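You operate a simulated robot arm through the tools that you are given. There is no shell and no other tool. Be economical: measure what you need, move in short steps, check, and stop when the job is done.

You are at the controls of a simulated two-armed robot. One attempt, no reset.

Task
Put the brush from the top tray of the grey cart on the red cover. Then open the red lid, put the purple rag in the deck of the parts washer and shut the lid again. Then shut the workbench drawer. Then fetch the brass-cage bearing and set it on the top of the narrow shelf. Then put the black-cage bearing on top of the pulley. Then put the red plunger on the low board of the narrow shelf. Then stack the bearing box labelled "6205" from the wood table on top of the bearing box labelled "6203". The order counts.

The check looks at the end state, three seconds after you hand in, the way a careful person would. Anything else that was tipped, shoved, dropped, spilled or broken makes it a failure. Lids that push on must go on centred and level and be pressed home; caps that screw on are set level and turned clockwise until they are tight.

Robot
Two 7-joint arms with two-finger grippers on one trunk, on a base that drives. Base frame: it is fixed to the floor where the robot stands at the start and does not move with it; the origin is under the middle of the robot, x ahead of it, y to its left, z up; the surface under the hand at the start is at about z = 0.784. Units: m, rad, N and s.
The left shoulder is at the start at [0.041, 0.16, 1.13], the right one opposite. With the tool pointing down near the work surface each hand reaches from about 0.26 to 0.74 m from the robot's upright axis, wherever it stands, measured 20 degrees to its own side. Places, roughly: bearing box [0, -6.25, 0.75]; black-cage bearing (4x4x2 cm) [-3.1, -6.1, 0.9]; brass-cage bearing (4x4x2 cm) [-3.1, -6, 0.9]; brush (2x2x15 cm) [0.5, -0.1, 0.9]; deck of the parts washer [-1.3, -6.2, 0.7]; low board of the narrow shelf (60x12 cm) [1.24, -3.8, 0.32]; pulley (6x6x4 cm) [1.5, -6.4, 0.8]; purple rag (7x5x4 cm) [-4, -6.4, 0.9]; red cover (10x7x3 cm) [-1.2, 1.5, 0.7]; red lid [-1.3, -6.2, 0.9]; red plunger (6x6x5 cm) [-2.9, -6.1, 0.9]; top of the narrow shelf (65x15 cm) [1.24, -3.8, 0.88]; workbench drawer [-3.7, -5.8, 0.8]. Payload 2.45 kg a hand.
Tool frame (each hand has its own): the origin (TCP) lies between the finger pads and is the grasp point; the fingertips stand 0.026 m ahead of it; z points along the fingers, y is the line along which they close. The gripper opens to 0.096 m. The gripper's body begins 0.069 m behind the TCP.
Orientation is that of the tool frame in the base frame, as a unit quaternion [x, y, z, w]. With the fingers straight down and closing along the base's y, the tool's x points along the base's -x, its y along +y and its z along -z.

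Tools
- The arms move only by the tool step_arm. It takes "left_rows", "right_rows" or both (then of equal length, played together; a hand with none holds still); each is a list that holds one entry, the list of rows, each a list of 7 numbers: the turn, a rotation vector about the base's x, y, z in rad, then the shift along the base's x, y, z in mm, then the finger opening in mm, from 0 to 96. In form: [[[ax, ay, az, x, y, z, grip], ...]]. A call has 1 to 10 rows; each row is the pose to reach, as a shift and turn from the pose commanded when the call began. Rows are played at 5 a second. More than 0.05 m and 0.15 rad between two rows, or a gripper value outside its range, and nothing of the call is played. A pose out of reach is approached as far as the arm can. The call stops where the force on the tool passes 40 N (or 10 N more than at its start, if that is more) or the arm is blocked; 0.2 s more then pass. Each finger halts on what it meets, pressing with about 22 N; the grip force reading is that of the motor and also rises with nothing between the fingers. The clock runs only during rows and for 0.2 s after the last one: add rows that repeat a pose to give the fingers time. The reply holds the time, the measured pose of the TCP, the force on the tool along the base axes, the opening and the grip force, in the units named above and with some noise, with the torque about the TCP (base axes, N m) and any sound that the robot's microphone picked up.
- Cameras (640 x 400 px; columns grow to the right, rows downward): "scene" is now at [0.0994, -0.0216, 1.5929]; the picture's right is [-0.32, -0.95, 0.00], its down [-0.81, 0.27, -0.51] and it looks along [0.49, -0.16, -0.86] (base axes); focal length 252 px, centre (320, 200). "left" rides on the left gripper at [0.082, -0.003, -0.098] in its tool frame; the picture's right is [0.04, 1.00, 0.00], its down [-0.73, 0.03, -0.68] and it looks along [-0.68, 0.03, 0.73] (tool axes); focal length 256 px, centre (320, 200). "right" rides on the right gripper at [0.082, 0.003, -0.098] in its tool frame; the picture's right is [-0.04, 1.00, 0.00], its down [-0.73, -0.03, -0.68] and it looks along [-0.68, -0.03, 0.73] (tool axes); focal length 256 px, centre (320, 200). There is no depth. A picture from a camera that has moved, and an enlarged one, comes with that camera's place and axes in the base frame and with its lens.
- snapshot(camera): a new picture of that camera. No time passes.
- lift_body(by): slides the trunk up (or, below 0, down) by that many m; the arms and the scene camera ride with it, the base frame stays. It gives what a move gives, with no picture.
- drive_base(legs): drives the robot by 1 to 6 legs, each [ahead, left, turn to the left] in m, m and rad, along the robot's own axes; the way and the turn of a leg run together, so that a leg with both is an arc; at most 1.5 m and 3.142 rad a leg. The arms and the cameras ride along, it lands a little off, and it stops where it bumps. It gives what a move gives.
- aim_head(pan, tilt): turns the head with the scene camera to pan (to the left, within 2.094 rad either way) and tilt (down, from -0.506 to 1.204), counted from straight ahead of the robot. It gives what a move gives.
- zoom(camera, box): a new picture of the part [left, top, right, bottom] of that camera's present view, enlarged. No time passes.
- hand_in(): hands the job in; it is judged then, once.

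Go step by step. Nothing tells you exact positions but the pictures and the camera data: compare them with the known pose of the tool, close in by small moves and look again before you grip or let go. The budget is 217 turns and 220 pictures, counting those below and the enlarged ones. Unless the task says otherwise, let go and move clear before handing in.

The tools are called after "Request:" as a command line: name --argument value ..., lists and objects as JSON in quotes. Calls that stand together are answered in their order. step_arm: Moves the arms, as the interface text tells. Its arguments: {"type":"object","properties":{"left_rows":{"type":"array","items":{"type":"array","items":{"type":"array","items":{"type":"number"}}}},"right_rows":{"type":"array","items":{"type":"array","items":{"type":"array","items":{"type":"number"}}}}},"required":[]} The other tools are called the same way: lift_body (by) slides the trunk up or down; drive_base (legs) drives the base; aim_head (pan, tilt) turns the head that bears the scene camera; snapshot (camera) takes a picture; zoom (camera, box) takes an enlarged picture of a part of a camera's view; hand_in () hands the job in.

At the start:

```text
t: 0.0
left_position: [0.4942, 0.1259, 1.0814]
left_tool_rot: [0.0, 1.0, 0.001, -0.001]
left_force: [-0.5, 0.6, 0.2]
left_wrist_torque: [-0.01, -0.04, -0.02]
left_opening: 0.0961
left_grip_force: 0.0
right_position: [0.3795, -0.2469, 1.0938]
right_tool_rot: [0.0, 1.0, 0.001, -0.001]
right_force: [0.9, -0.2, -0.2]
right_wrist_torque: [-0.04, 0.01, 0.03]
right_opening: 0.0961
right_grip_force: 0.1
trunk travel left (down, up): [-0.3, 0.267]
robot x, y, heading: [0.0034, 0.0023, -0.001]
head pan, tilt: [-0.326, 1.028]
```

scene: 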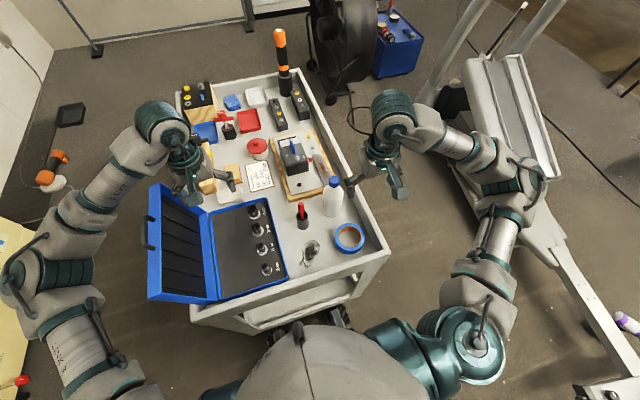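
right: 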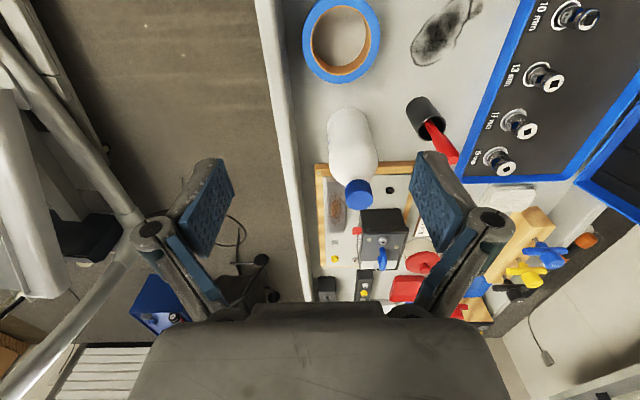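
left: 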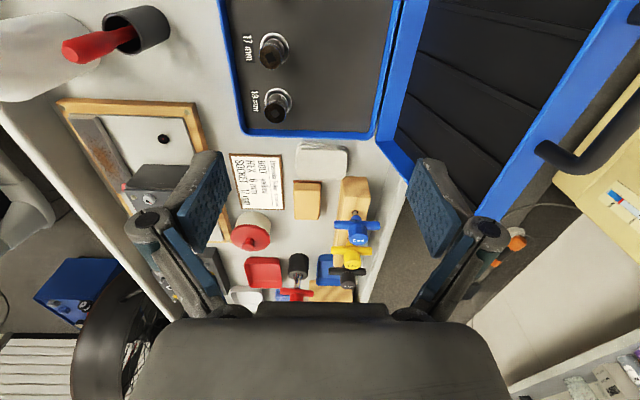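

I see the grey cart in front with a red-handled item at about [0.5, -0.09], which is probably the brush. I'll look closer.

Request:
zoom --camera "scene" --box '[220, 130, 380, 270]'

Request:
zoom --camera "right" --box '[300, 60, 500, 200]'

```text
2.86 times, centred on (300, 200) of scene
camera zoom: at [0.0994, -0.0216, 1.5929], right [-0.32, -0.95, 0.0], down [-0.81, 0.27, -0.51], along [0.49, -0.16, -0.86], focal length 720 px, centre (377, 200)
```

zoom: 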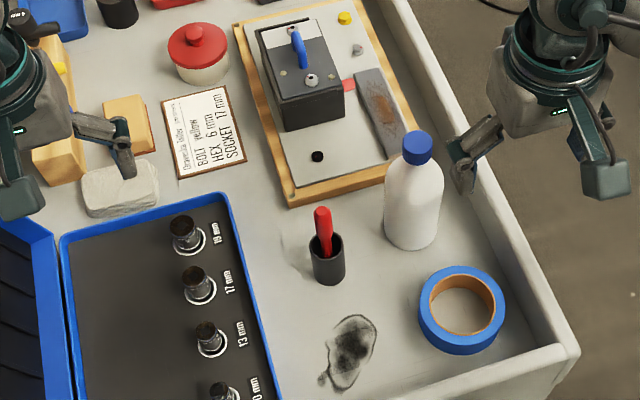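

```text
2.86 times, centred on (400, 130) of right
camera zoom: at [0.2981, -0.2442, 1.1913], right [0.04, 1.0, 0.0], down [0.73, -0.03, 0.68], along [0.68, -0.03, -0.73], focal length 731 px, centre (91, 400)
```

zoom: 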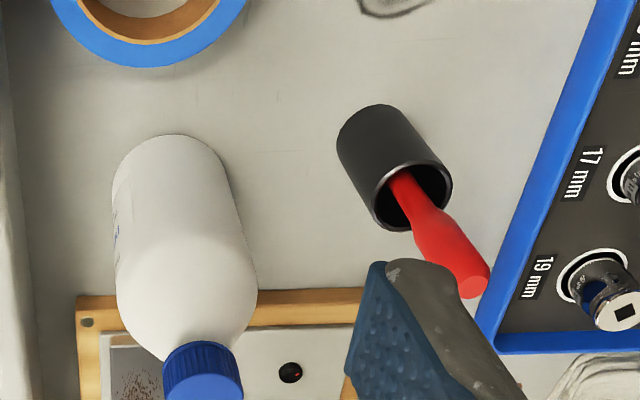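

The brush's red handle leans slightly in a black cup, with its top at about [0.483, -0.087, 0.93]. I'll bring the right hand above it with the fingers partly open.

Request:
step_arm --right_rows '[[[0, 0, 0, 26, 40, 0, 60], [0, 0, 0, 52, 80, 0, 50], [0, 0, 0, 78, 120, -10, 50], [0, 0, 0, 103, 159, -40, 50], [0, 0, 0, 103, 159, -60, 50], [0, 0, 0, 103, 159, -60, 50]]]'

Request:
snapshot --camera "right"

Request:
snapshot --camera "left"

Request:
zoom --camera "scene" --box '[220, 130, 380, 270]'

```text
refused: row 4 steps farther than a row can; nothing moved
```

```text
214 pictures are left
camera right: at [0.2981, -0.2442, 1.1913], right [0.04, 1.0, 0.0], down [0.73, -0.03, 0.68], along [0.68, -0.03, -0.73], focal length 256 px, centre (320, 200)
```

right: 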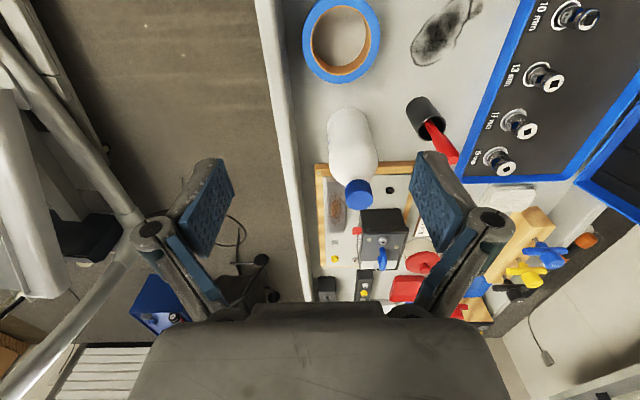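

```text
213 pictures are left
camera left: at [0.4123, 0.1212, 1.1799], right [-0.04, 1.0, 0.0], down [0.73, 0.03, 0.68], along [0.68, 0.03, -0.73], focal length 256 px, centre (320, 200)
```

left: 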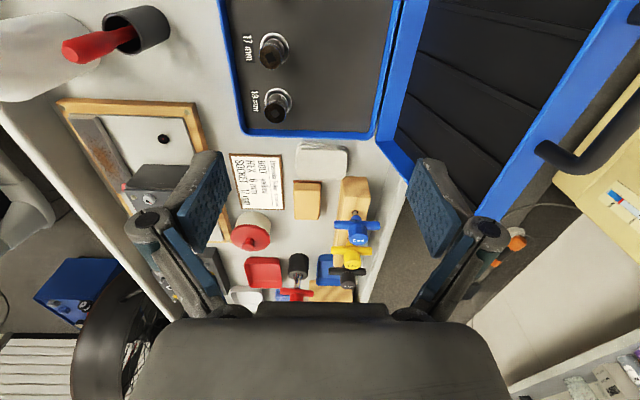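

```text
2.86 times, centred on (300, 200) of scene
camera zoom: at [0.0994, -0.0216, 1.5929], right [-0.32, -0.95, 0.0], down [-0.81, 0.27, -0.51], along [0.49, -0.16, -0.86], focal length 720 px, centre (377, 200)
```

zoom: 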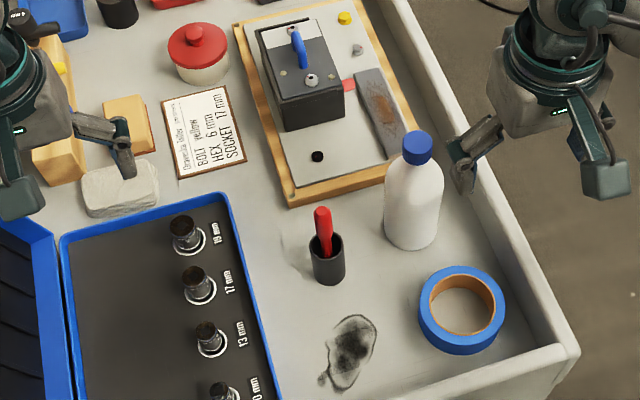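

The move was refused because one row stepped too far. A third view confirms the handle top at about [0.478, -0.087, 0.931], so I'll retry with smaller steps.

Request:
step_arm --right_rows '[[[0, 0, 0, 24, 40, 0, 70], [0, 0, 0, 48, 80, 0, 50], [0, 0, 0, 72, 120, -10, 50], [0, 0, 0, 96, 161, -15, 50], [0, 0, 0, 97, 162, -60, 50], [0, 0, 0, 97, 162, -80, 50], [0, 0, 0, 97, 162, -80, 50]]]'

Request:
snapshot --camera "right"

Request:
zoom --camera "scene" --box '[220, 130, 380, 270]'

```text
t: 1.6
left_position: [0.4918, 0.1259, 1.0834]
left_tool_rot: [0.0, 1.0, 0.0, 0.001]
left_force: [0.3, -0.2, 0.3]
left_wrist_torque: [0.0, 0.03, 0.0]
left_opening: 0.0955
left_grip_force: 0.0
right_position: [0.4747, -0.085, 1.0155]
right_tool_rot: [0.0, 1.0, 0.0, 0.002]
right_force: [0.0, -0.9, -0.3]
right_wrist_torque: [0.05, -0.01, 0.01]
right_opening: 0.05
right_grip_force: 0.1
trunk travel left (down, up): [-0.3, 0.267]
robot x, y, heading: [-0.006, -0.002, 0.001]
head pan, tilt: [-0.326, 1.028]
```

```text
211 pictures are left
camera right: at [0.3926, -0.0828, 1.1131], right [0.04, 1.0, 0.0], down [0.73, -0.03, 0.68], along [0.68, -0.03, -0.73], focal length 256 px, centre (320, 200)
```

right: 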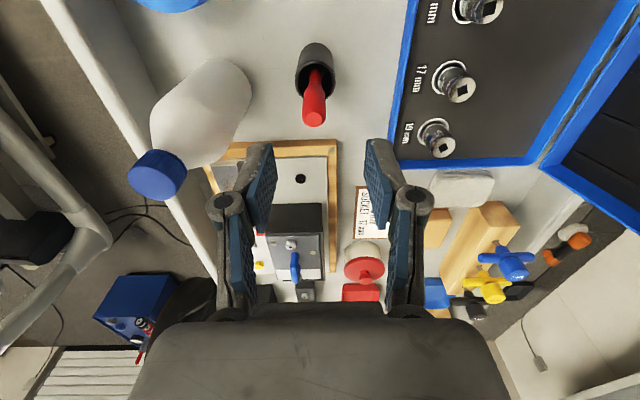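

```text
2.86 times, centred on (300, 200) of scene
camera zoom: at [0.1002, -0.0204, 1.5928], right [-0.32, -0.95, 0.0], down [-0.81, 0.27, -0.51], along [0.49, -0.17, -0.86], focal length 720 px, centre (377, 200)
```

zoom: 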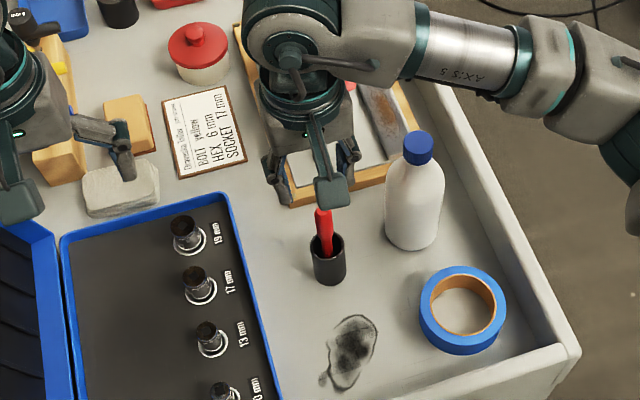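

The handle is in line under the fingers, at about [0.474, -0.090]. I'll go down, close on it, then lift it out.

Request:
step_arm --right_rows '[[[0, 0, 0, 0, -5, -40, 50], [0, 0, 0, -1, -5, -80, 50], [0, 0, 0, -1, -5, -108, 50], [0, 0, 0, -1, -5, -108, 30], [0, 0, 0, -1, -5, -108, 5], [0, 0, 0, -1, -5, -108, 5], [0, 0, 0, -1, -5, -108, 5]]]'

Request:
zoom --camera "scene" --box '[220, 130, 380, 270]'

Request:
snapshot --camera "right"

```text
t: 3.2
left_position: [0.492, 0.126, 1.0834]
left_tool_rot: [0.0, 1.0, 0.0, 0.001]
left_force: [-0.5, 0.1, 0.0]
left_wrist_torque: [-0.01, -0.01, 0.01]
left_opening: 0.0959
left_grip_force: 0.1
right_position: [0.4717, -0.0888, 0.9087]
right_tool_rot: [0.001, 1.0, 0.0, 0.001]
right_force: [-0.2, -0.4, 0.0]
right_wrist_torque: [0.03, -0.01, 0.01]
right_opening: 0.0173
right_grip_force: 21.9
trunk travel left (down, up): [-0.3, 0.267]
robot x, y, heading: [0.0023, 0.0012, -0.001]
head pan, tilt: [-0.326, 1.028]
```

```text
2.86 times, centred on (300, 200) of scene
camera zoom: at [0.1003, -0.0201, 1.5928], right [-0.32, -0.95, 0.0], down [-0.81, 0.27, -0.51], along [0.49, -0.17, -0.86], focal length 720 px, centre (377, 200)
```

zoom: 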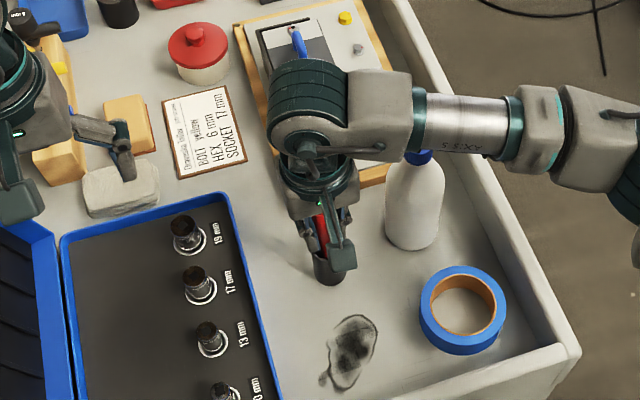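

```text
208 pictures are left
camera right: at [0.3899, -0.0854, 1.0058], right [0.04, 1.0, 0.0], down [0.73, -0.03, 0.68], along [0.68, -0.03, -0.73], focal length 256 px, centre (320, 200)
```

right: 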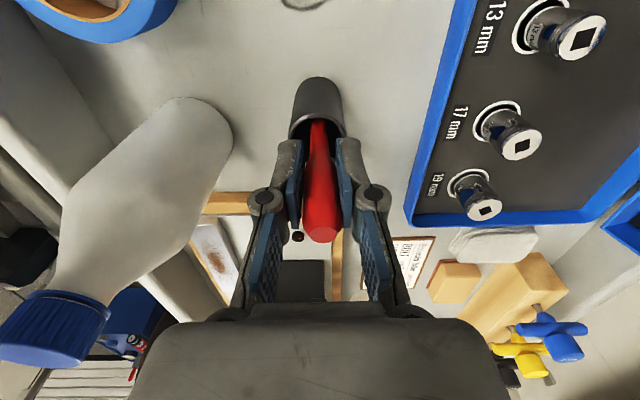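

Gripped at 17 mm. Now straight up, slowly at first.

Request:
step_arm --right_rows '[[[0, 0, 0, 0, 0, 20, 5], [0, 0, 0, 0, 0, 50, 5], [0, 0, 0, 0, 0, 90, 5], [0, 0, 0, 0, 0, 130, 5], [0, 0, 0, 0, 0, 170, 5], [0, 0, 0, -20, -20, 205, 5], [0, 0, 0, -50, -50, 205, 5], [0, 0, 0, -75, -75, 210, 5]]]'

Request:
snapshot --camera "right"

Request:
snapshot --camera "scene"

```text
t: 5.0
left_position: [0.49, 0.1234, 1.0844]
left_tool_rot: [0.001, 1.0, 0.001, 0.002]
left_force: [-0.1, 0.2, -0.1]
left_wrist_torque: [0.04, 0.01, 0.02]
left_opening: 0.0963
left_grip_force: 0.1
right_position: [0.3947, -0.1654, 1.1171]
right_tool_rot: [0.001, 1.0, 0.002, 0.001]
right_force: [-0.5, 0.3, 0.3]
right_wrist_torque: [-0.01, 0.0, 0.01]
right_opening: 0.0173
right_grip_force: 21.7
trunk travel left (down, up): [-0.3, 0.267]
robot x, y, heading: [-0.0001, -0.0003, 0.006]
head pan, tilt: [-0.326, 1.028]
```

```text
207 pictures are left
camera right: at [0.3121, -0.1636, 1.215], right [0.04, 1.0, 0.0], down [0.73, -0.03, 0.68], along [0.68, -0.03, -0.73], focal length 256 px, centre (320, 200)
```

right: 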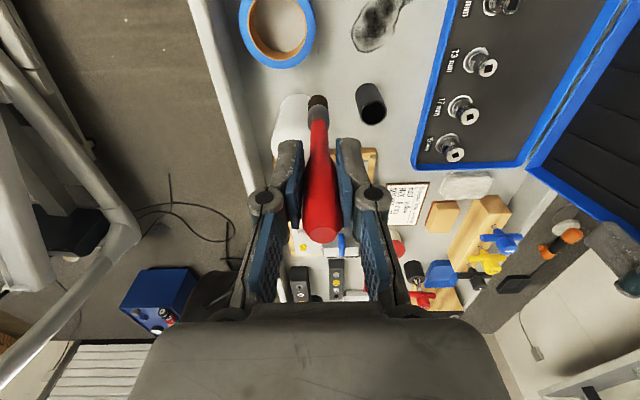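

```text
206 pictures are left
camera scene: at [0.0984, -0.0243, 1.5929], right [-0.32, -0.95, 0.0], down [-0.81, 0.28, -0.51], along [0.49, -0.16, -0.86], focal length 252 px, centre (320, 200)
```

scene: 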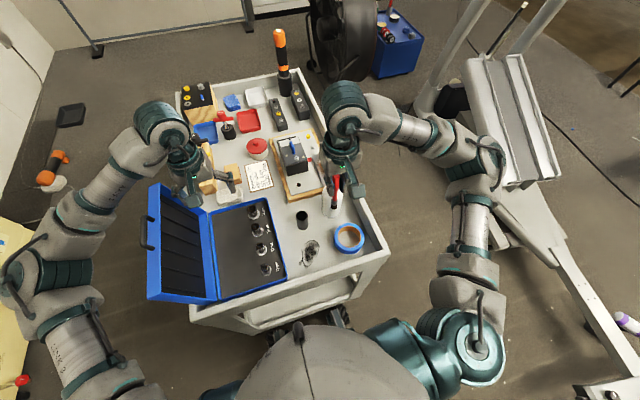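

Brush is out and the cup is still standing. I'll raise the left hand and look around for a way to the red cover at about [-1.2, 1.5].

Request:
step_arm --left_rows '[[[0, 0, 0, -20, 0, 40, 96], [0, 0, 0, -50, 10, 60, 96], [0, 0, 0, -90, 20, 60, 96], [0, 0, 0, -130, 30, 60, 96]]]'

Request:
aim_head --pan 2.09 --tilt 0.5

Request:
snapshot --camera "scene"

Request:
aim_head --pan 1.0 --tilt 0.5

Request:
snapshot --camera "scene"

Request:
aim_head --pan -2.09 --tilt 0.4

Request:
snapshot --camera "scene"

```text
t: 6.0
left_position: [0.3598, 0.1567, 1.1402]
left_tool_rot: [0.0, 1.0, -0.001, 0.002]
left_force: [-0.6, 0.4, -0.2]
left_wrist_torque: [0.05, -0.05, 0.03]
left_opening: 0.0963
left_grip_force: 0.1
right_position: [0.3944, -0.1619, 1.1181]
right_tool_rot: [0.0, 1.0, 0.001, 0.002]
right_force: [0.7, -0.4, 0.4]
right_wrist_torque: [-0.02, -0.02, 0.05]
right_opening: 0.0175
right_grip_force: 22.2
trunk travel left (down, up): [-0.3, 0.267]
robot x, y, heading: [-0.0011, -0.0004, 0.001]
head pan, tilt: [-0.326, 1.028]
```

```text
t: 8.2
left_position: [0.3613, 0.1555, 1.1419]
left_tool_rot: [0.0, 1.0, 0.001, 0.001]
left_force: [0.5, 0.4, -0.6]
left_wrist_torque: [0.0, -0.01, 0.0]
left_opening: 0.096
left_grip_force: 0.0
right_position: [0.3955, -0.1618, 1.118]
right_tool_rot: [0.0, 1.0, 0.0, 0.0]
right_force: [-0.3, -0.8, -0.6]
right_wrist_torque: [-0.01, 0.02, -0.02]
right_opening: 0.0176
right_grip_force: 22.0
trunk travel left (down, up): [-0.3, 0.267]
robot x, y, heading: [-0.0011, 0.0029, -0.005]
head pan, tilt: [2.089, 0.499]
```

```text
205 pictures are left
camera scene: at [-0.0102, 0.0807, 1.6363], right [0.87, 0.49, 0.0], down [0.23, -0.42, -0.88], along [-0.44, 0.76, -0.48], focal length 252 px, centre (320, 200)
```

scene: 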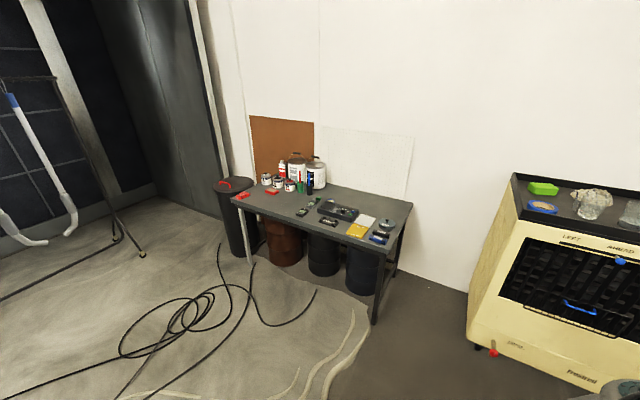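

```text
t: 9.5
left_position: [0.3611, 0.1555, 1.1414]
left_tool_rot: [0.0, 1.0, 0.0, 0.001]
left_force: [-0.1, 0.7, -0.3]
left_wrist_torque: [0.03, -0.03, 0.03]
left_opening: 0.096
left_grip_force: 0.1
right_position: [0.396, -0.1615, 1.1186]
right_tool_rot: [0.0, 1.0, 0.0, 0.001]
right_force: [-0.5, 0.2, -0.2]
right_wrist_torque: [-0.01, -0.02, 0.0]
right_opening: 0.0178
right_grip_force: 21.7
trunk travel left (down, up): [-0.3, 0.267]
robot x, y, heading: [0.0007, 0.0015, 0.003]
head pan, tilt: [1.0, 0.499]
```

```text
204 pictures are left
camera scene: at [0.084, 0.0782, 1.636], right [0.84, -0.54, 0.0], down [-0.26, -0.4, -0.88], along [0.47, 0.74, -0.48], focal length 252 px, centre (320, 200)
```

scene: 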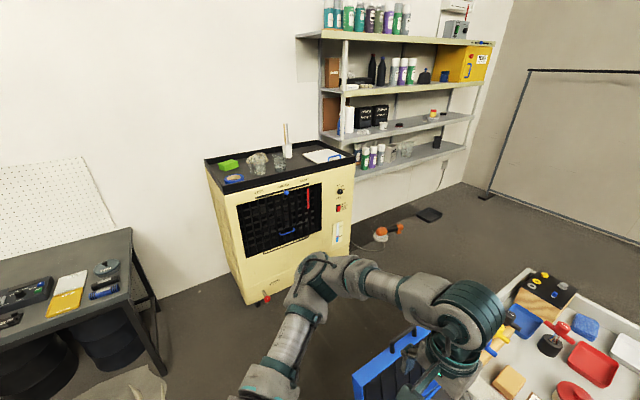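

```text
t: 12.2
left_position: [0.3607, 0.1559, 1.1419]
left_tool_rot: [0.0, 1.0, 0.0, 0.002]
left_force: [0.3, 0.0, -1.1]
left_wrist_torque: [-0.02, 0.0, 0.01]
left_opening: 0.0958
left_grip_force: 0.0
right_position: [0.3954, -0.1623, 1.118]
right_tool_rot: [0.0, 1.0, 0.0, 0.001]
right_force: [0.0, -1.2, -0.5]
right_wrist_torque: [0.05, -0.02, 0.0]
right_opening: 0.0173
right_grip_force: 22.3
trunk travel left (down, up): [-0.3, 0.267]
robot x, y, heading: [-0.0016, -0.0006, 0.004]
head pan, tilt: [-2.089, 0.4]
```

```text
203 pictures are left
camera scene: at [-0.011, -0.079, 1.6455], right [-0.87, 0.5, 0.0], down [0.19, 0.34, -0.92], along [-0.46, -0.8, -0.39], focal length 252 px, centre (320, 200)
```

scene: 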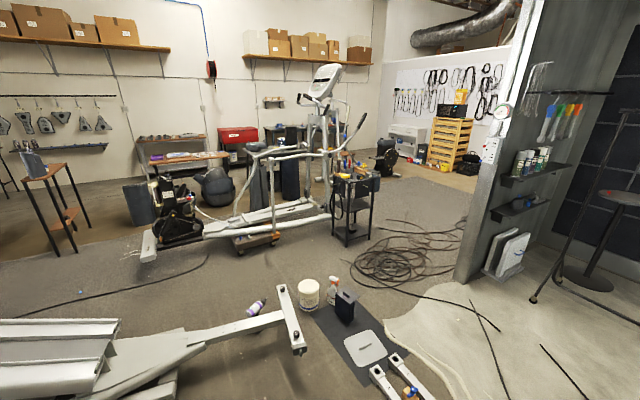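

The table at rear left carries small red items; the red cover projects near pixel (278, 194) of the first picture. I'll turn the head back there and zoom in.

Request:
aim_head --pan 2.09 --tilt 0.6

Request:
zoom --camera "scene" --box '[200, 110, 420, 250]'

```text
t: 15.6
left_position: [0.3612, 0.1569, 1.1411]
left_tool_rot: [0.0, 1.0, 0.0, 0.001]
left_force: [0.5, -0.3, -0.6]
left_wrist_torque: [0.0, 0.02, -0.02]
left_opening: 0.0958
left_grip_force: 0.0
right_position: [0.3951, -0.1624, 1.1167]
right_tool_rot: [0.0, 1.0, 0.001, 0.002]
right_force: [0.0, -0.6, -0.2]
right_wrist_torque: [-0.01, -0.01, 0.0]
right_opening: 0.0173
right_grip_force: 21.7
trunk travel left (down, up): [-0.3, 0.267]
robot x, y, heading: [-0.0025, -0.0023, -0.001]
head pan, tilt: [2.089, 0.6]
```

```text
2.86 times, centred on (310, 180) of scene
camera zoom: at [-0.009, 0.0784, 1.6272], right [0.87, 0.5, 0.0], down [0.28, -0.49, -0.83], along [-0.41, 0.72, -0.56], focal length 720 px, centre (349, 257)
```

zoom: 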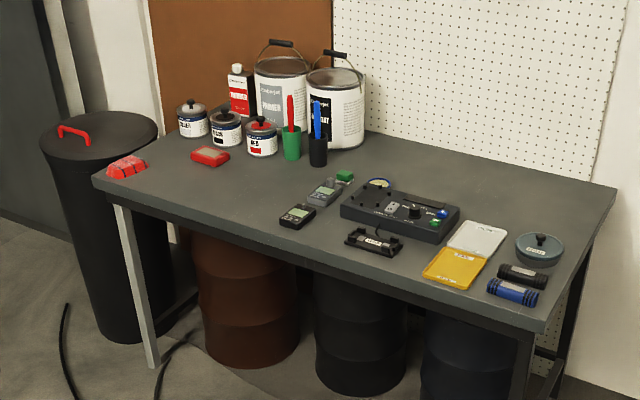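

The red cover is the flat red box near [-1.25, 1.5, 0.71] on the grey table, whose front edge runs along y≈1.25. I'll back away from the cart and turn towards the table before I re-orient the brush.

Request:
drive_base --legs '[[-0.5, 0, 0], [0, 0, 1.571], [0, 0.75, 0]]'

Request:
aim_head --pan 0 --tilt 0.75

Request:
snapshot --camera "scene"

```text
t: 18.2
left_position: [-0.1026, 0.1565, 1.1429]
left_tool_rot: [-0.002, 1.0, -0.001, 0.003]
left_force: [-0.9, 0.5, 0.3]
left_wrist_torque: [0.02, -0.06, -0.04]
left_opening: 0.0961
left_grip_force: 0.0
right_position: [-0.0676, -0.1619, 1.1205]
right_tool_rot: [0.0, 1.0, 0.0, 0.004]
right_force: [-1.3, -0.2, 0.5]
right_wrist_torque: [0.02, -0.07, -0.01]
right_opening: 0.0179
right_grip_force: 22.1
trunk travel left (down, up): [-0.3, 0.267]
robot x, y, heading: [-0.4576, 0.0001, 0.002]
head pan, tilt: [2.089, 0.6]
stopped in leg 1: the robot was blocked; the commanded pose is now the measured one
```

```text
t: 20.2
left_position: [-0.1005, 0.1567, 1.1423]
left_tool_rot: [-0.001, 1.0, 0.001, 0.002]
left_force: [-1.0, -0.1, 0.4]
left_wrist_torque: [0.03, -0.02, -0.01]
left_opening: 0.0961
left_grip_force: 0.1
right_position: [-0.0646, -0.1641, 1.1187]
right_tool_rot: [-0.001, 1.0, 0.0, 0.001]
right_force: [0.8, 0.6, -0.2]
right_wrist_torque: [0.0, -0.03, -0.05]
right_opening: 0.0176
right_grip_force: 22.4
trunk travel left (down, up): [-0.3, 0.267]
robot x, y, heading: [-0.4569, -0.0002, 0.001]
head pan, tilt: [0.0, 0.75]
```

```text
201 pictures are left
camera scene: at [-0.3391, 0.0015, 1.6138], right [0.0, -1.0, 0.0], down [-0.69, 0.0, -0.73], along [0.73, 0.0, -0.69], focal length 252 px, centre (320, 200)
```

scene: 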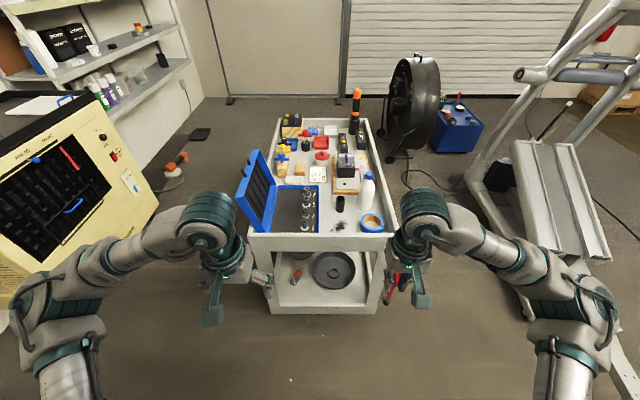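

Something behind blocked the drive. I'll look down behind on both sides.

Request:
aim_head --pan 2.09 --tilt 1.0

Request:
snapshot --camera "scene"

Request:
aim_head --pan -2.09 --tilt 1.0

Request:
snapshot --camera "scene"

```text
t: 22.2
left_position: [-0.1006, 0.1565, 1.1432]
left_tool_rot: [-0.001, 1.0, 0.0, 0.001]
left_force: [0.0, -0.1, -0.5]
left_wrist_torque: [0.02, -0.01, 0.0]
left_opening: 0.0958
left_grip_force: 0.1
right_position: [-0.0657, -0.1625, 1.1184]
right_tool_rot: [0.0, 1.0, 0.001, 0.001]
right_force: [-0.8, 0.4, 0.0]
right_wrist_torque: [0.0, 0.0, -0.03]
right_opening: 0.0176
right_grip_force: 22.5
trunk travel left (down, up): [-0.3, 0.267]
robot x, y, heading: [-0.4564, -0.0004, 0.004]
head pan, tilt: [2.089, 1.0]
```

```text
200 pictures are left
camera scene: at [-0.4569, 0.0618, 1.5952], right [0.87, 0.5, 0.0], down [0.42, -0.73, -0.54], along [-0.27, 0.47, -0.84], focal length 252 px, centre (320, 200)
```

scene: 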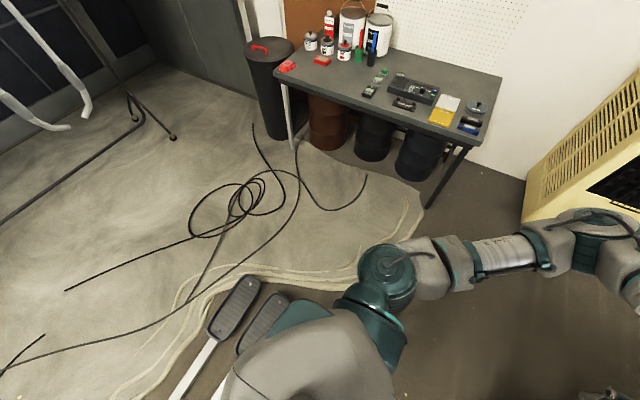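

```text
t: 25.6
left_position: [-0.0999, 0.1567, 1.1429]
left_tool_rot: [-0.002, 1.0, 0.001, 0.002]
left_force: [0.6, 0.4, 0.1]
left_wrist_torque: [-0.04, 0.01, 0.0]
left_opening: 0.096
left_grip_force: 0.1
right_position: [-0.0659, -0.1628, 1.1185]
right_tool_rot: [-0.001, 1.0, 0.0, 0.002]
right_force: [0.0, 1.0, 0.3]
right_wrist_torque: [0.01, 0.03, 0.01]
right_opening: 0.0178
right_grip_force: 21.7
trunk travel left (down, up): [-0.3, 0.267]
robot x, y, heading: [-0.4592, -0.0007, -0.001]
head pan, tilt: [-2.089, 1.0]
```

```text
199 pictures are left
camera scene: at [-0.4567, -0.0595, 1.5952], right [-0.87, 0.49, 0.0], down [0.41, 0.73, -0.54], along [-0.27, -0.47, -0.84], focal length 252 px, centre (320, 200)
```

scene: 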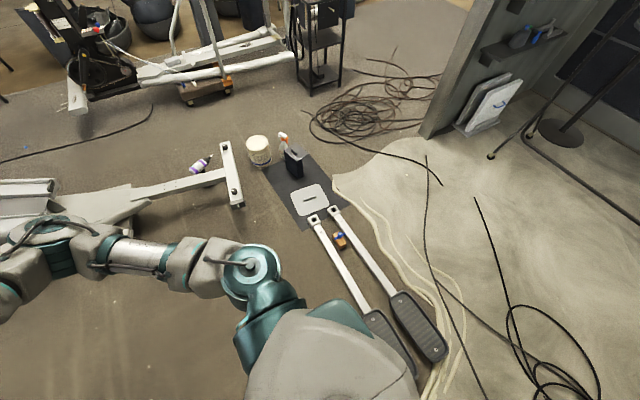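

Two long pedals lie on the floor behind, at x≈-0.8 to -1.1 and y<0.2. I'll go left first, then turn and strafe past them.

Request:
drive_base --legs '[[0.05, 0, 0], [0, 0.6, 0], [0, 0, 1.571], [0, 0.8, 0]]'

Request:
aim_head --pan 0 --tilt 0.8

Request:
snapshot --camera "scene"

```text
t: 37.2
left_position: [-1.3648, 0.9675, 1.1432]
left_tool_rot: [0.708, -0.706, -0.002, -0.001]
left_force: [0.1, 0.2, -0.3]
left_wrist_torque: [-0.01, 0.0, 0.0]
left_opening: 0.0961
left_grip_force: 0.0
right_position: [-1.0448, 1.0045, 1.1192]
right_tool_rot: [0.708, -0.707, -0.001, -0.002]
right_force: [-0.8, -0.1, -0.7]
right_wrist_torque: [0.0, 0.04, -0.01]
right_opening: 0.0175
right_grip_force: 21.6
trunk travel left (down, up): [-0.3, 0.267]
robot x, y, heading: [-1.2087, 0.6089, 1.57]
head pan, tilt: [-2.089, 1.0]
```

```text
t: 39.2
left_position: [-1.3646, 0.9642, 1.1432]
left_tool_rot: [0.707, -0.707, -0.003, -0.003]
left_force: [0.0, 0.2, -0.1]
left_wrist_torque: [-0.02, 0.0, 0.0]
left_opening: 0.0961
left_grip_force: 0.0
right_position: [-1.0462, 0.9986, 1.12]
right_tool_rot: [0.707, -0.707, -0.001, -0.003]
right_force: [0.2, 0.1, -0.2]
right_wrist_torque: [0.02, 0.04, 0.01]
right_opening: 0.0176
right_grip_force: 22.2
trunk travel left (down, up): [-0.3, 0.267]
robot x, y, heading: [-1.2111, 0.6118, 1.574]
head pan, tilt: [0.0, 0.799]
```

```text
198 pictures are left
camera scene: at [-1.2081, 0.7279, 1.6099], right [1.0, 0.0, 0.0], down [0.0, -0.72, -0.69], along [0.0, 0.69, -0.72], focal length 252 px, centre (320, 200)
```

scene: 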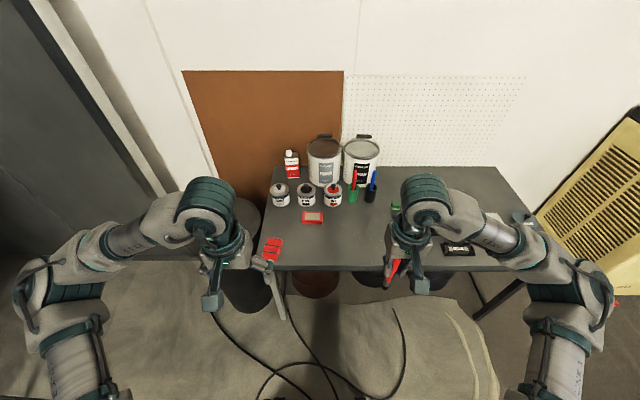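

I'm in front of the table, with the red cover at about [-1.24, 1.48]. To lay the brush flat I'll pass it to the left hand in the air, so I roll the right hand until the brush points left and yaw the left hand by 90°.

Request:
step_arm --right_rows '[[[0, 0.15, 0, 5, 0, 0, 5], [0, 0.3, 0, 10, 0, 0, 5], [0, 0.45, 0, 15, 0, 0, 5], [0, 0.6, 0, 20, 0, 0, 5], [0, 0.75, 0, 25, 0, 0, 5], [0, 0.9, 0, 30, 0, 0, 5], [0, 1.05, 0, 35, 0, 0, 5], [0, 1.2, 0, 40, 0, 0, 5], [0, 1.35, 0, 40, 0, 0, 5], [0, 1.5, 0, 40, 0, 0, 5]]]' --left_rows '[[[0, 0, -0.15, 0, 0, 5, 60], [0, 0, -0.3, 0, 0, 10, 60], [0, 0, -0.45, 0, 0, 15, 60], [0, 0, -0.6, 0, 0, 20, 60], [0, 0, -0.75, 0, 0, 25, 60], [0, 0, -0.9, 0, 0, 30, 60], [0, 0, -1.05, 0, 0, 35, 60], [0, 0, -1.2, 0, 0, 40, 60], [0, 0, -1.35, 0, 0, 40, 60], [0, 0, -1.5, 0, 0, 40, 60]]]'

Request:
snapshot --camera "scene"

Request:
snapshot --camera "left"

```text
t: 41.4
left_position: [-1.3407, 0.9323, 1.1709]
left_tool_rot: [-0.036, 0.999, -0.001, 0.003]
left_force: [0.1, -0.3, 0.9]
left_wrist_torque: [0.01, 0.04, 0.0]
left_opening: 0.0602
left_grip_force: 0.0
left hand out of reach, approached as far as the arm can: row 9, 10
right_position: [-1.0041, 1.0002, 1.1202]
right_tool_rot: [-0.515, 0.518, 0.485, -0.48]
right_force: [0.8, 0.7, -1.2]
right_wrist_torque: [0.03, -0.03, 0.0]
right_opening: 0.0192
right_grip_force: 0.3
trunk travel left (down, up): [-0.3, 0.267]
robot x, y, heading: [-1.2081, 0.6126, 1.572]
head pan, tilt: [0.0, 0.799]
```

```text
197 pictures are left
camera scene: at [-1.2057, 0.7272, 1.6099], right [1.0, 0.0, 0.0], down [0.0, -0.72, -0.69], along [0.0, 0.69, -0.72], focal length 252 px, centre (320, 200)
```

scene: 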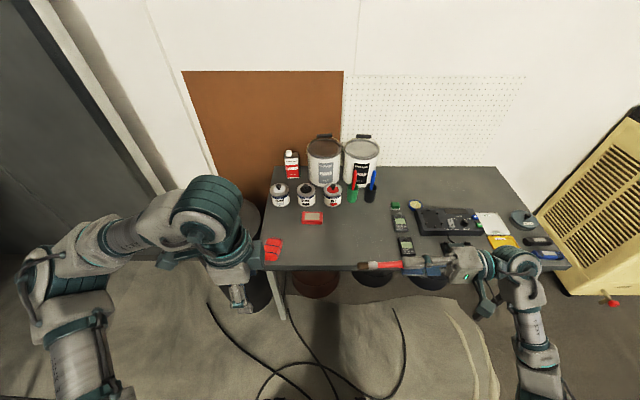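

```text
196 pictures are left
camera left: at [-1.4238, 0.9233, 1.2703], right [-0.11, 0.99, 0.0], down [0.72, 0.08, 0.68], along [0.68, 0.08, -0.73], focal length 256 px, centre (320, 200)
```

left: 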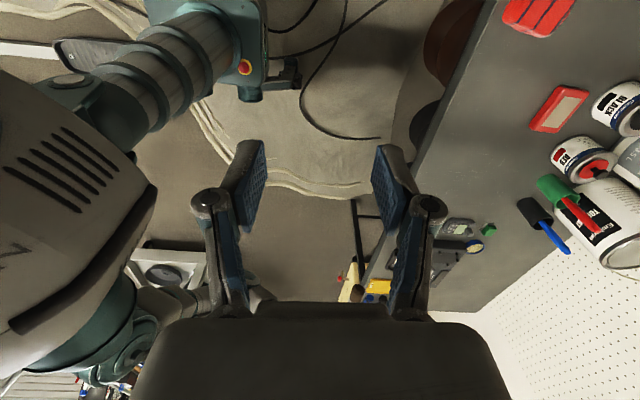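

Both hands reached the poses, and the brush now points left. The right grip force reads oddly low, so I'll squeeze again and check.

Request:
step_arm --right_rows '[[[0, 0, 0, 0, 0, 0, 0], [0, 0, 0, 0, 0, 0, 0], [0, 0, 0, 0, 0, 0, 0]]]'

Request:
zoom --camera "scene" --box '[340, 210, 500, 310]'

Request:
snapshot --camera "right"

```text
t: 42.2
left_position: [-1.3415, 0.9328, 1.1719]
left_tool_rot: [-0.038, 0.999, 0.0, 0.002]
left_force: [-0.3, 0.0, 0.0]
left_wrist_torque: [0.01, -0.03, 0.03]
left_opening: 0.0598
left_grip_force: 0.0
right_position: [-1.0045, 0.9998, 1.1204]
right_tool_rot: [-0.516, 0.519, 0.484, -0.48]
right_force: [1.3, -0.2, -1.1]
right_wrist_torque: [0.01, 0.0, 0.01]
right_opening: 0.0176
right_grip_force: 21.9
trunk travel left (down, up): [-0.3, 0.267]
robot x, y, heading: [-1.2074, 0.6096, 1.567]
head pan, tilt: [0.0, 0.799]
```

```text
4.00 times, centred on (420, 260) of scene
camera zoom: at [-1.2065, 0.7271, 1.6099], right [1.0, 0.0, 0.0], down [0.0, -0.72, -0.69], along [0.0, 0.69, -0.72], focal length 1009 px, centre (-80, -40)
```

zoom: 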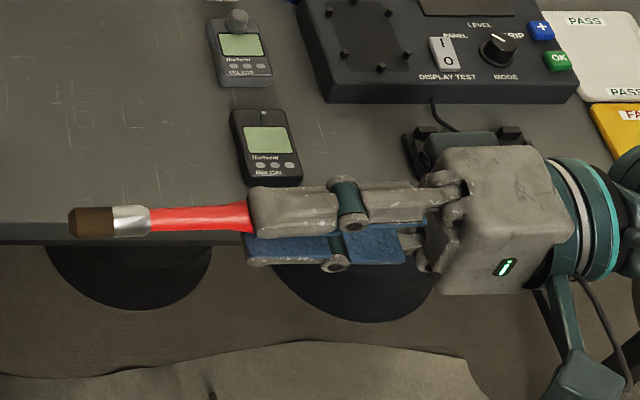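

```text
194 pictures are left
camera right: at [-0.9086, 0.9162, 1.1299], right [-0.07, 0.04, 1.0], down [0.69, 0.73, 0.02], along [-0.72, 0.68, -0.08], focal length 256 px, centre (320, 200)
```

right: 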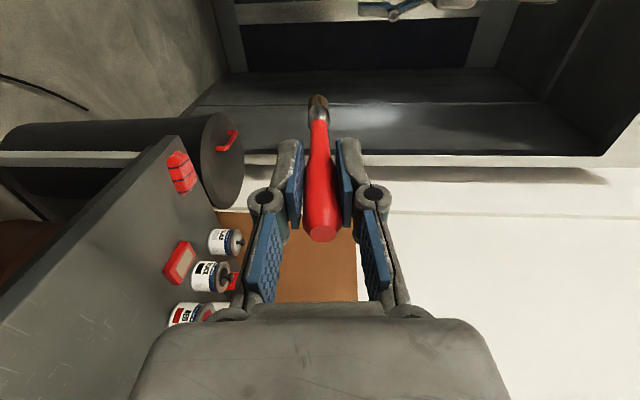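

Grip is firm again, and the brush lies along x at y≈1.002, z≈1.12, from x=-1.123 to -0.98. I'll bring the left hand above x≈-1.058.

Request:
step_arm --left_rows '[[[0, 0, 0, 20, 0, 40, 60], [0, 0, 0, 60, 5, 60, 60], [0, 0, 0, 105, 10, 70, 60], [0, 0, 0, 150, 20, 70, 60], [0, 0, 0, 195, 30, 70, 60], [0, 0, 0, 240, 40, 70, 60], [0, 0, 0, 285, 50, 70, 60], [0, 0, 0, 285, 50, 70, 60]]]'

Request:
snapshot --camera "left"

Request:
snapshot --camera "scene"

```text
t: 44.0
left_position: [-1.0673, 0.9569, 1.2256]
left_tool_rot: [-0.037, 0.999, 0.0, 0.004]
left_force: [-0.5, 0.0, -0.6]
left_wrist_torque: [0.01, -0.04, -0.01]
left_opening: 0.06
left_grip_force: 0.0
left hand out of reach, approached as far as the arm can: row 6, 7, 8
right_position: [-1.0047, 0.9993, 1.121]
right_tool_rot: [-0.516, 0.519, 0.485, -0.479]
right_force: [-0.5, 0.2, 0.8]
right_wrist_torque: [-0.01, -0.01, -0.02]
right_opening: 0.0174
right_grip_force: 22.0
trunk travel left (down, up): [-0.3, 0.267]
robot x, y, heading: [-1.2073, 0.61, 1.572]
head pan, tilt: [0.0, 0.799]
```

```text
193 pictures are left
camera left: at [-1.1498, 0.9467, 1.323], right [-0.12, 0.99, 0.0], down [0.72, 0.08, 0.69], along [0.68, 0.08, -0.73], focal length 256 px, centre (320, 200)
```

left: 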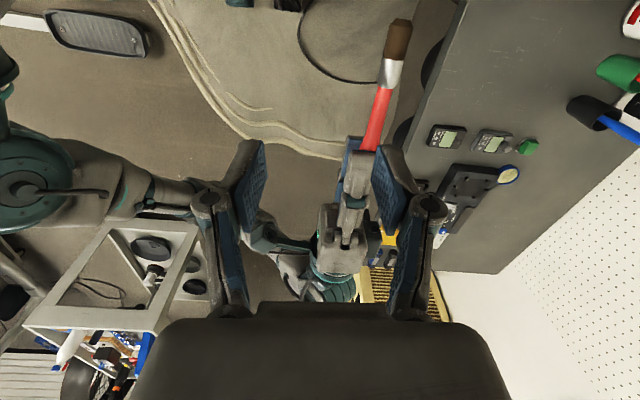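

```text
192 pictures are left
camera scene: at [-1.2016, 0.7274, 1.6099], right [1.0, 0.0, 0.0], down [0.0, -0.72, -0.69], along [0.0, 0.69, -0.72], focal length 252 px, centre (320, 200)
```

scene: 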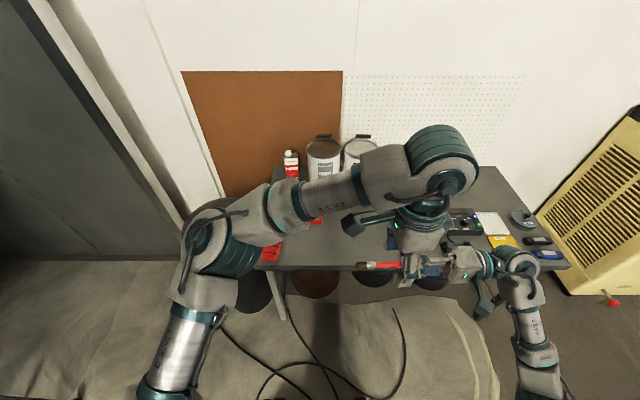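

The left arm is near its reach limit, so I'll move both hands towards the left by 10 cm.

Request:
step_arm --left_rows '[[[0, 0, 0, -25, 0, 5, 60], [0, 0, 0, -50, 0, 10, 60], [0, 0, 0, -75, 0, 10, 60], [0, 0, 0, -110, 0, 10, 60], [0, 0, 0, -110, 0, 10, 60]]]' --right_rows '[[[0, 0.03, 0, -25, 0, 0, 0], [0, 0.06, 0, -50, 0, 0, 0], [0, 0.06, 0, -75, 0, 0, 0], [0, 0.06, 0, -100, 0, 0, 0], [0, 0.06, 0, -100, 0, 0, 0]]]'

Request:
snapshot --camera "left"

```text
t: 45.2
left_position: [-1.1744, 0.9564, 1.2367]
left_tool_rot: [-0.036, 0.999, 0.0, 0.004]
left_force: [-0.3, -0.4, -0.5]
left_wrist_torque: [0.06, 0.0, -0.04]
left_opening: 0.06
left_grip_force: 0.0
right_position: [-1.1068, 0.9992, 1.1199]
right_tool_rot: [-0.501, 0.505, 0.499, -0.494]
right_force: [-0.4, 0.4, -0.2]
right_wrist_torque: [0.0, -0.05, 0.02]
right_opening: 0.0176
right_grip_force: 21.9
trunk travel left (down, up): [-0.3, 0.267]
robot x, y, heading: [-1.2081, 0.6129, 1.573]
head pan, tilt: [0.0, 0.799]
```

```text
191 pictures are left
camera left: at [-1.2577, 0.947, 1.3343], right [-0.11, 0.99, 0.0], down [0.72, 0.08, 0.68], along [0.68, 0.08, -0.73], focal length 256 px, centre (320, 200)
```

left: 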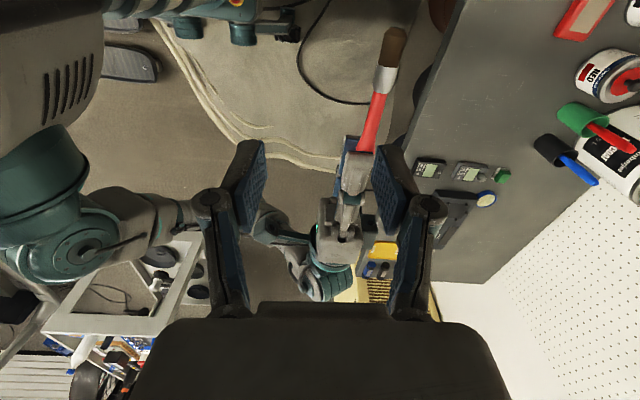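

The commanded pose now follows cleanly. I'll align the left hand over the handle at [-1.160, 1.001] and descend partway to check.

Request:
step_arm --left_rows '[[[0, 0, -0.07, 10, 25, 0, 60], [0, 0, -0.07, 12, 45, 0, 60], [0, 0, -0.07, 12, 45, -30, 60], [0, 0, -0.07, 12, 45, -60, 60], [0, 0, -0.07, 12, 45, -60, 60]]]'

Request:
snapshot --camera "left"

Request:
snapshot --camera "right"

```text
t: 46.4
left_position: [-1.1627, 0.9701, 1.1701]
left_tool_rot: [-0.002, 1.0, 0.0, 0.004]
left_force: [0.3, 0.3, 1.0]
left_wrist_torque: [-0.03, -0.03, -0.01]
left_opening: 0.06
left_grip_force: 0.1
left hand out of reach, approached as far as the arm can: row 1, 2, 3, 4, 5
right_position: [-1.1044, 0.998, 1.1198]
right_tool_rot: [-0.5, 0.504, 0.5, -0.495]
right_force: [0.0, -0.9, -1.1]
right_wrist_torque: [-0.02, -0.02, -0.03]
right_opening: 0.0176
right_grip_force: 22.0
trunk travel left (down, up): [-0.3, 0.267]
robot x, y, heading: [-1.2083, 0.609, 1.573]
head pan, tilt: [0.0, 0.799]
```

```text
190 pictures are left
camera left: at [-1.2457, 0.9659, 1.2684], right [-0.05, 1.0, 0.0], down [0.73, 0.03, 0.68], along [0.68, 0.03, -0.73], focal length 256 px, centre (320, 200)
```

left: 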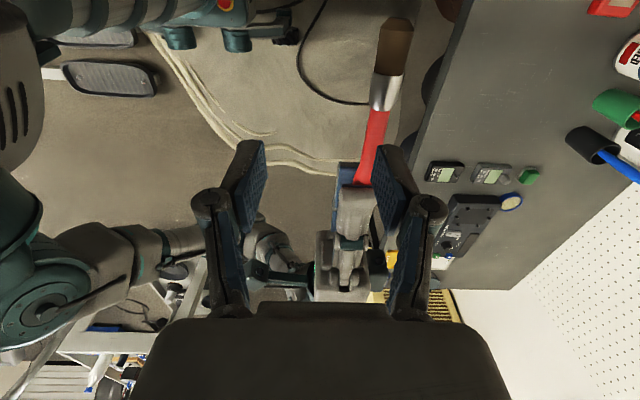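

```text
189 pictures are left
camera right: at [-1.0075, 0.9147, 1.1233], right [-0.01, 0.04, 1.0], down [0.69, 0.73, -0.02], along [-0.73, 0.68, -0.03], focal length 256 px, centre (320, 200)
```

right: 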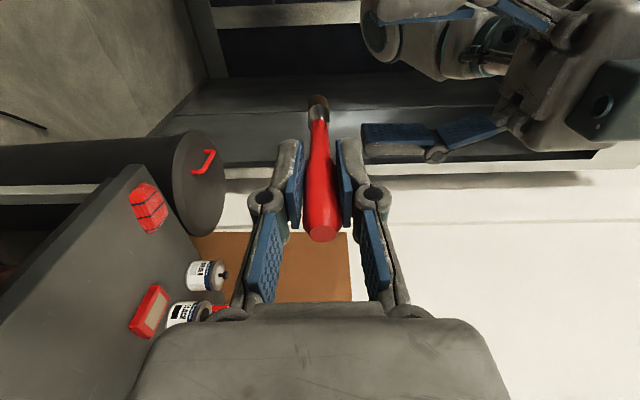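

The left hand can't go farther forward with this yaw, so I'll bring the brush back 32 mm to meet it.

Request:
step_arm --right_rows '[[[0, 0, 0, 0, -10, 0, 0], [0, 0, 0, 0, -20, 0, 0], [0, 0, 0, 0, -32, 0, 0], [0, 0, 0, 0, -32, 0, 0]]]'

Request:
snapshot --camera "left"

Request:
snapshot --camera "scene"

```text
t: 47.4
left_position: [-1.1639, 0.9721, 1.1695]
left_tool_rot: [-0.004, 1.0, -0.001, 0.004]
left_force: [-0.5, 0.1, 0.5]
left_wrist_torque: [-0.02, -0.02, -0.01]
left_opening: 0.0601
left_grip_force: 0.1
right_position: [-1.1061, 0.9657, 1.1195]
right_tool_rot: [-0.5, 0.504, 0.499, -0.496]
right_force: [0.2, 0.2, 0.4]
right_wrist_torque: [-0.01, -0.01, -0.03]
right_opening: 0.0177
right_grip_force: 21.9
trunk travel left (down, up): [-0.3, 0.267]
robot x, y, heading: [-1.2065, 0.6089, 1.575]
head pan, tilt: [0.0, 0.799]
```

```text
188 pictures are left
camera left: at [-1.2464, 0.9669, 1.2682], right [-0.05, 1.0, 0.0], down [0.73, 0.03, 0.68], along [0.68, 0.03, -0.73], focal length 256 px, centre (320, 200)
```

left: 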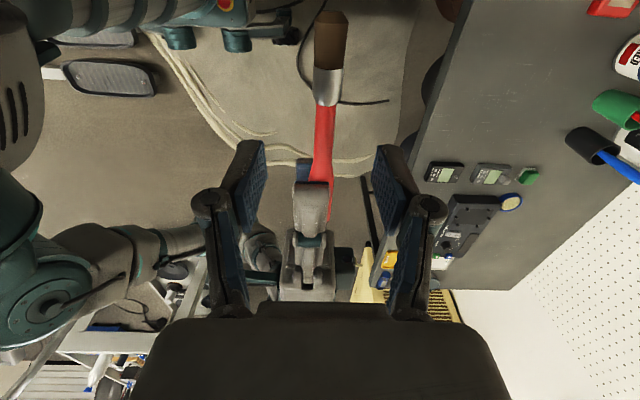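

```text
187 pictures are left
camera scene: at [-1.2053, 0.7276, 1.6099], right [1.0, 0.0, 0.0], down [0.0, -0.72, -0.69], along [0.0, 0.69, -0.72], focal length 252 px, centre (320, 200)
```

scene: 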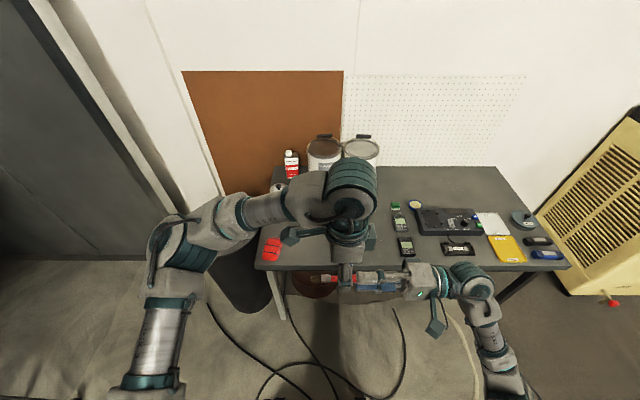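

Now the brush runs centred between the left fingers. Descend and close.

Request:
step_arm --left_rows '[[[0, 0, 0, 0, 0, -25, 60], [0, 0, 0, 0, 0, -48, 60], [0, 0, 0, 0, 0, -48, 60], [0, 0, 0, 0, 0, -48, 30], [0, 0, 0, 0, 0, -48, 0], [0, 0, 0, 0, 0, -48, 0], [0, 0, 0, 0, 0, -48, 0]]]'

Request:
snapshot --camera "left"

Request:
snapshot --camera "right"

```text
t: 49.0
left_position: [-1.1623, 0.9723, 1.121]
left_tool_rot: [-0.003, 1.0, 0.001, 0.004]
left_force: [-0.8, 11.0, -2.7]
left_wrist_torque: [-0.01, 0.07, -0.1]
left_opening: 0.01
left_grip_force: 22.4
right_position: [-1.1062, 0.9653, 1.1201]
right_tool_rot: [-0.501, 0.504, 0.499, -0.496]
right_force: [1.1, -11.6, 1.6]
right_wrist_torque: [-0.01, 0.07, 0.74]
right_opening: 0.0176
right_grip_force: 22.1
trunk travel left (down, up): [-0.3, 0.267]
robot x, y, heading: [-1.2097, 0.6134, 1.571]
head pan, tilt: [0.0, 0.799]
```

```text
186 pictures are left
camera left: at [-1.2459, 0.9686, 1.2189], right [-0.04, 1.0, 0.0], down [0.73, 0.03, 0.68], along [0.68, 0.03, -0.73], focal length 256 px, centre (320, 200)
```

left: 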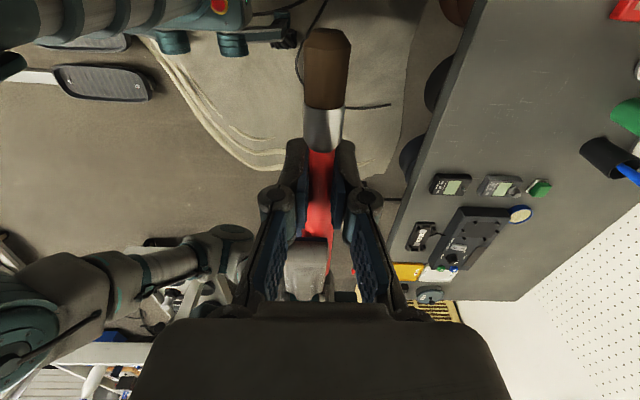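

```text
185 pictures are left
camera right: at [-1.0094, 0.8825, 1.1229], right [-0.01, 0.04, 1.0], down [0.68, 0.73, -0.02], along [-0.73, 0.68, -0.03], focal length 256 px, centre (320, 200)
```

right: 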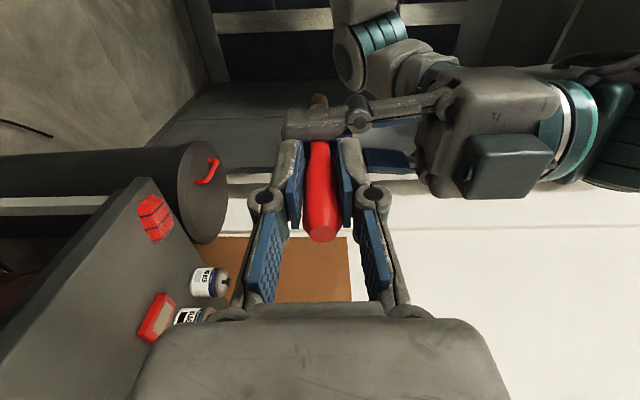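

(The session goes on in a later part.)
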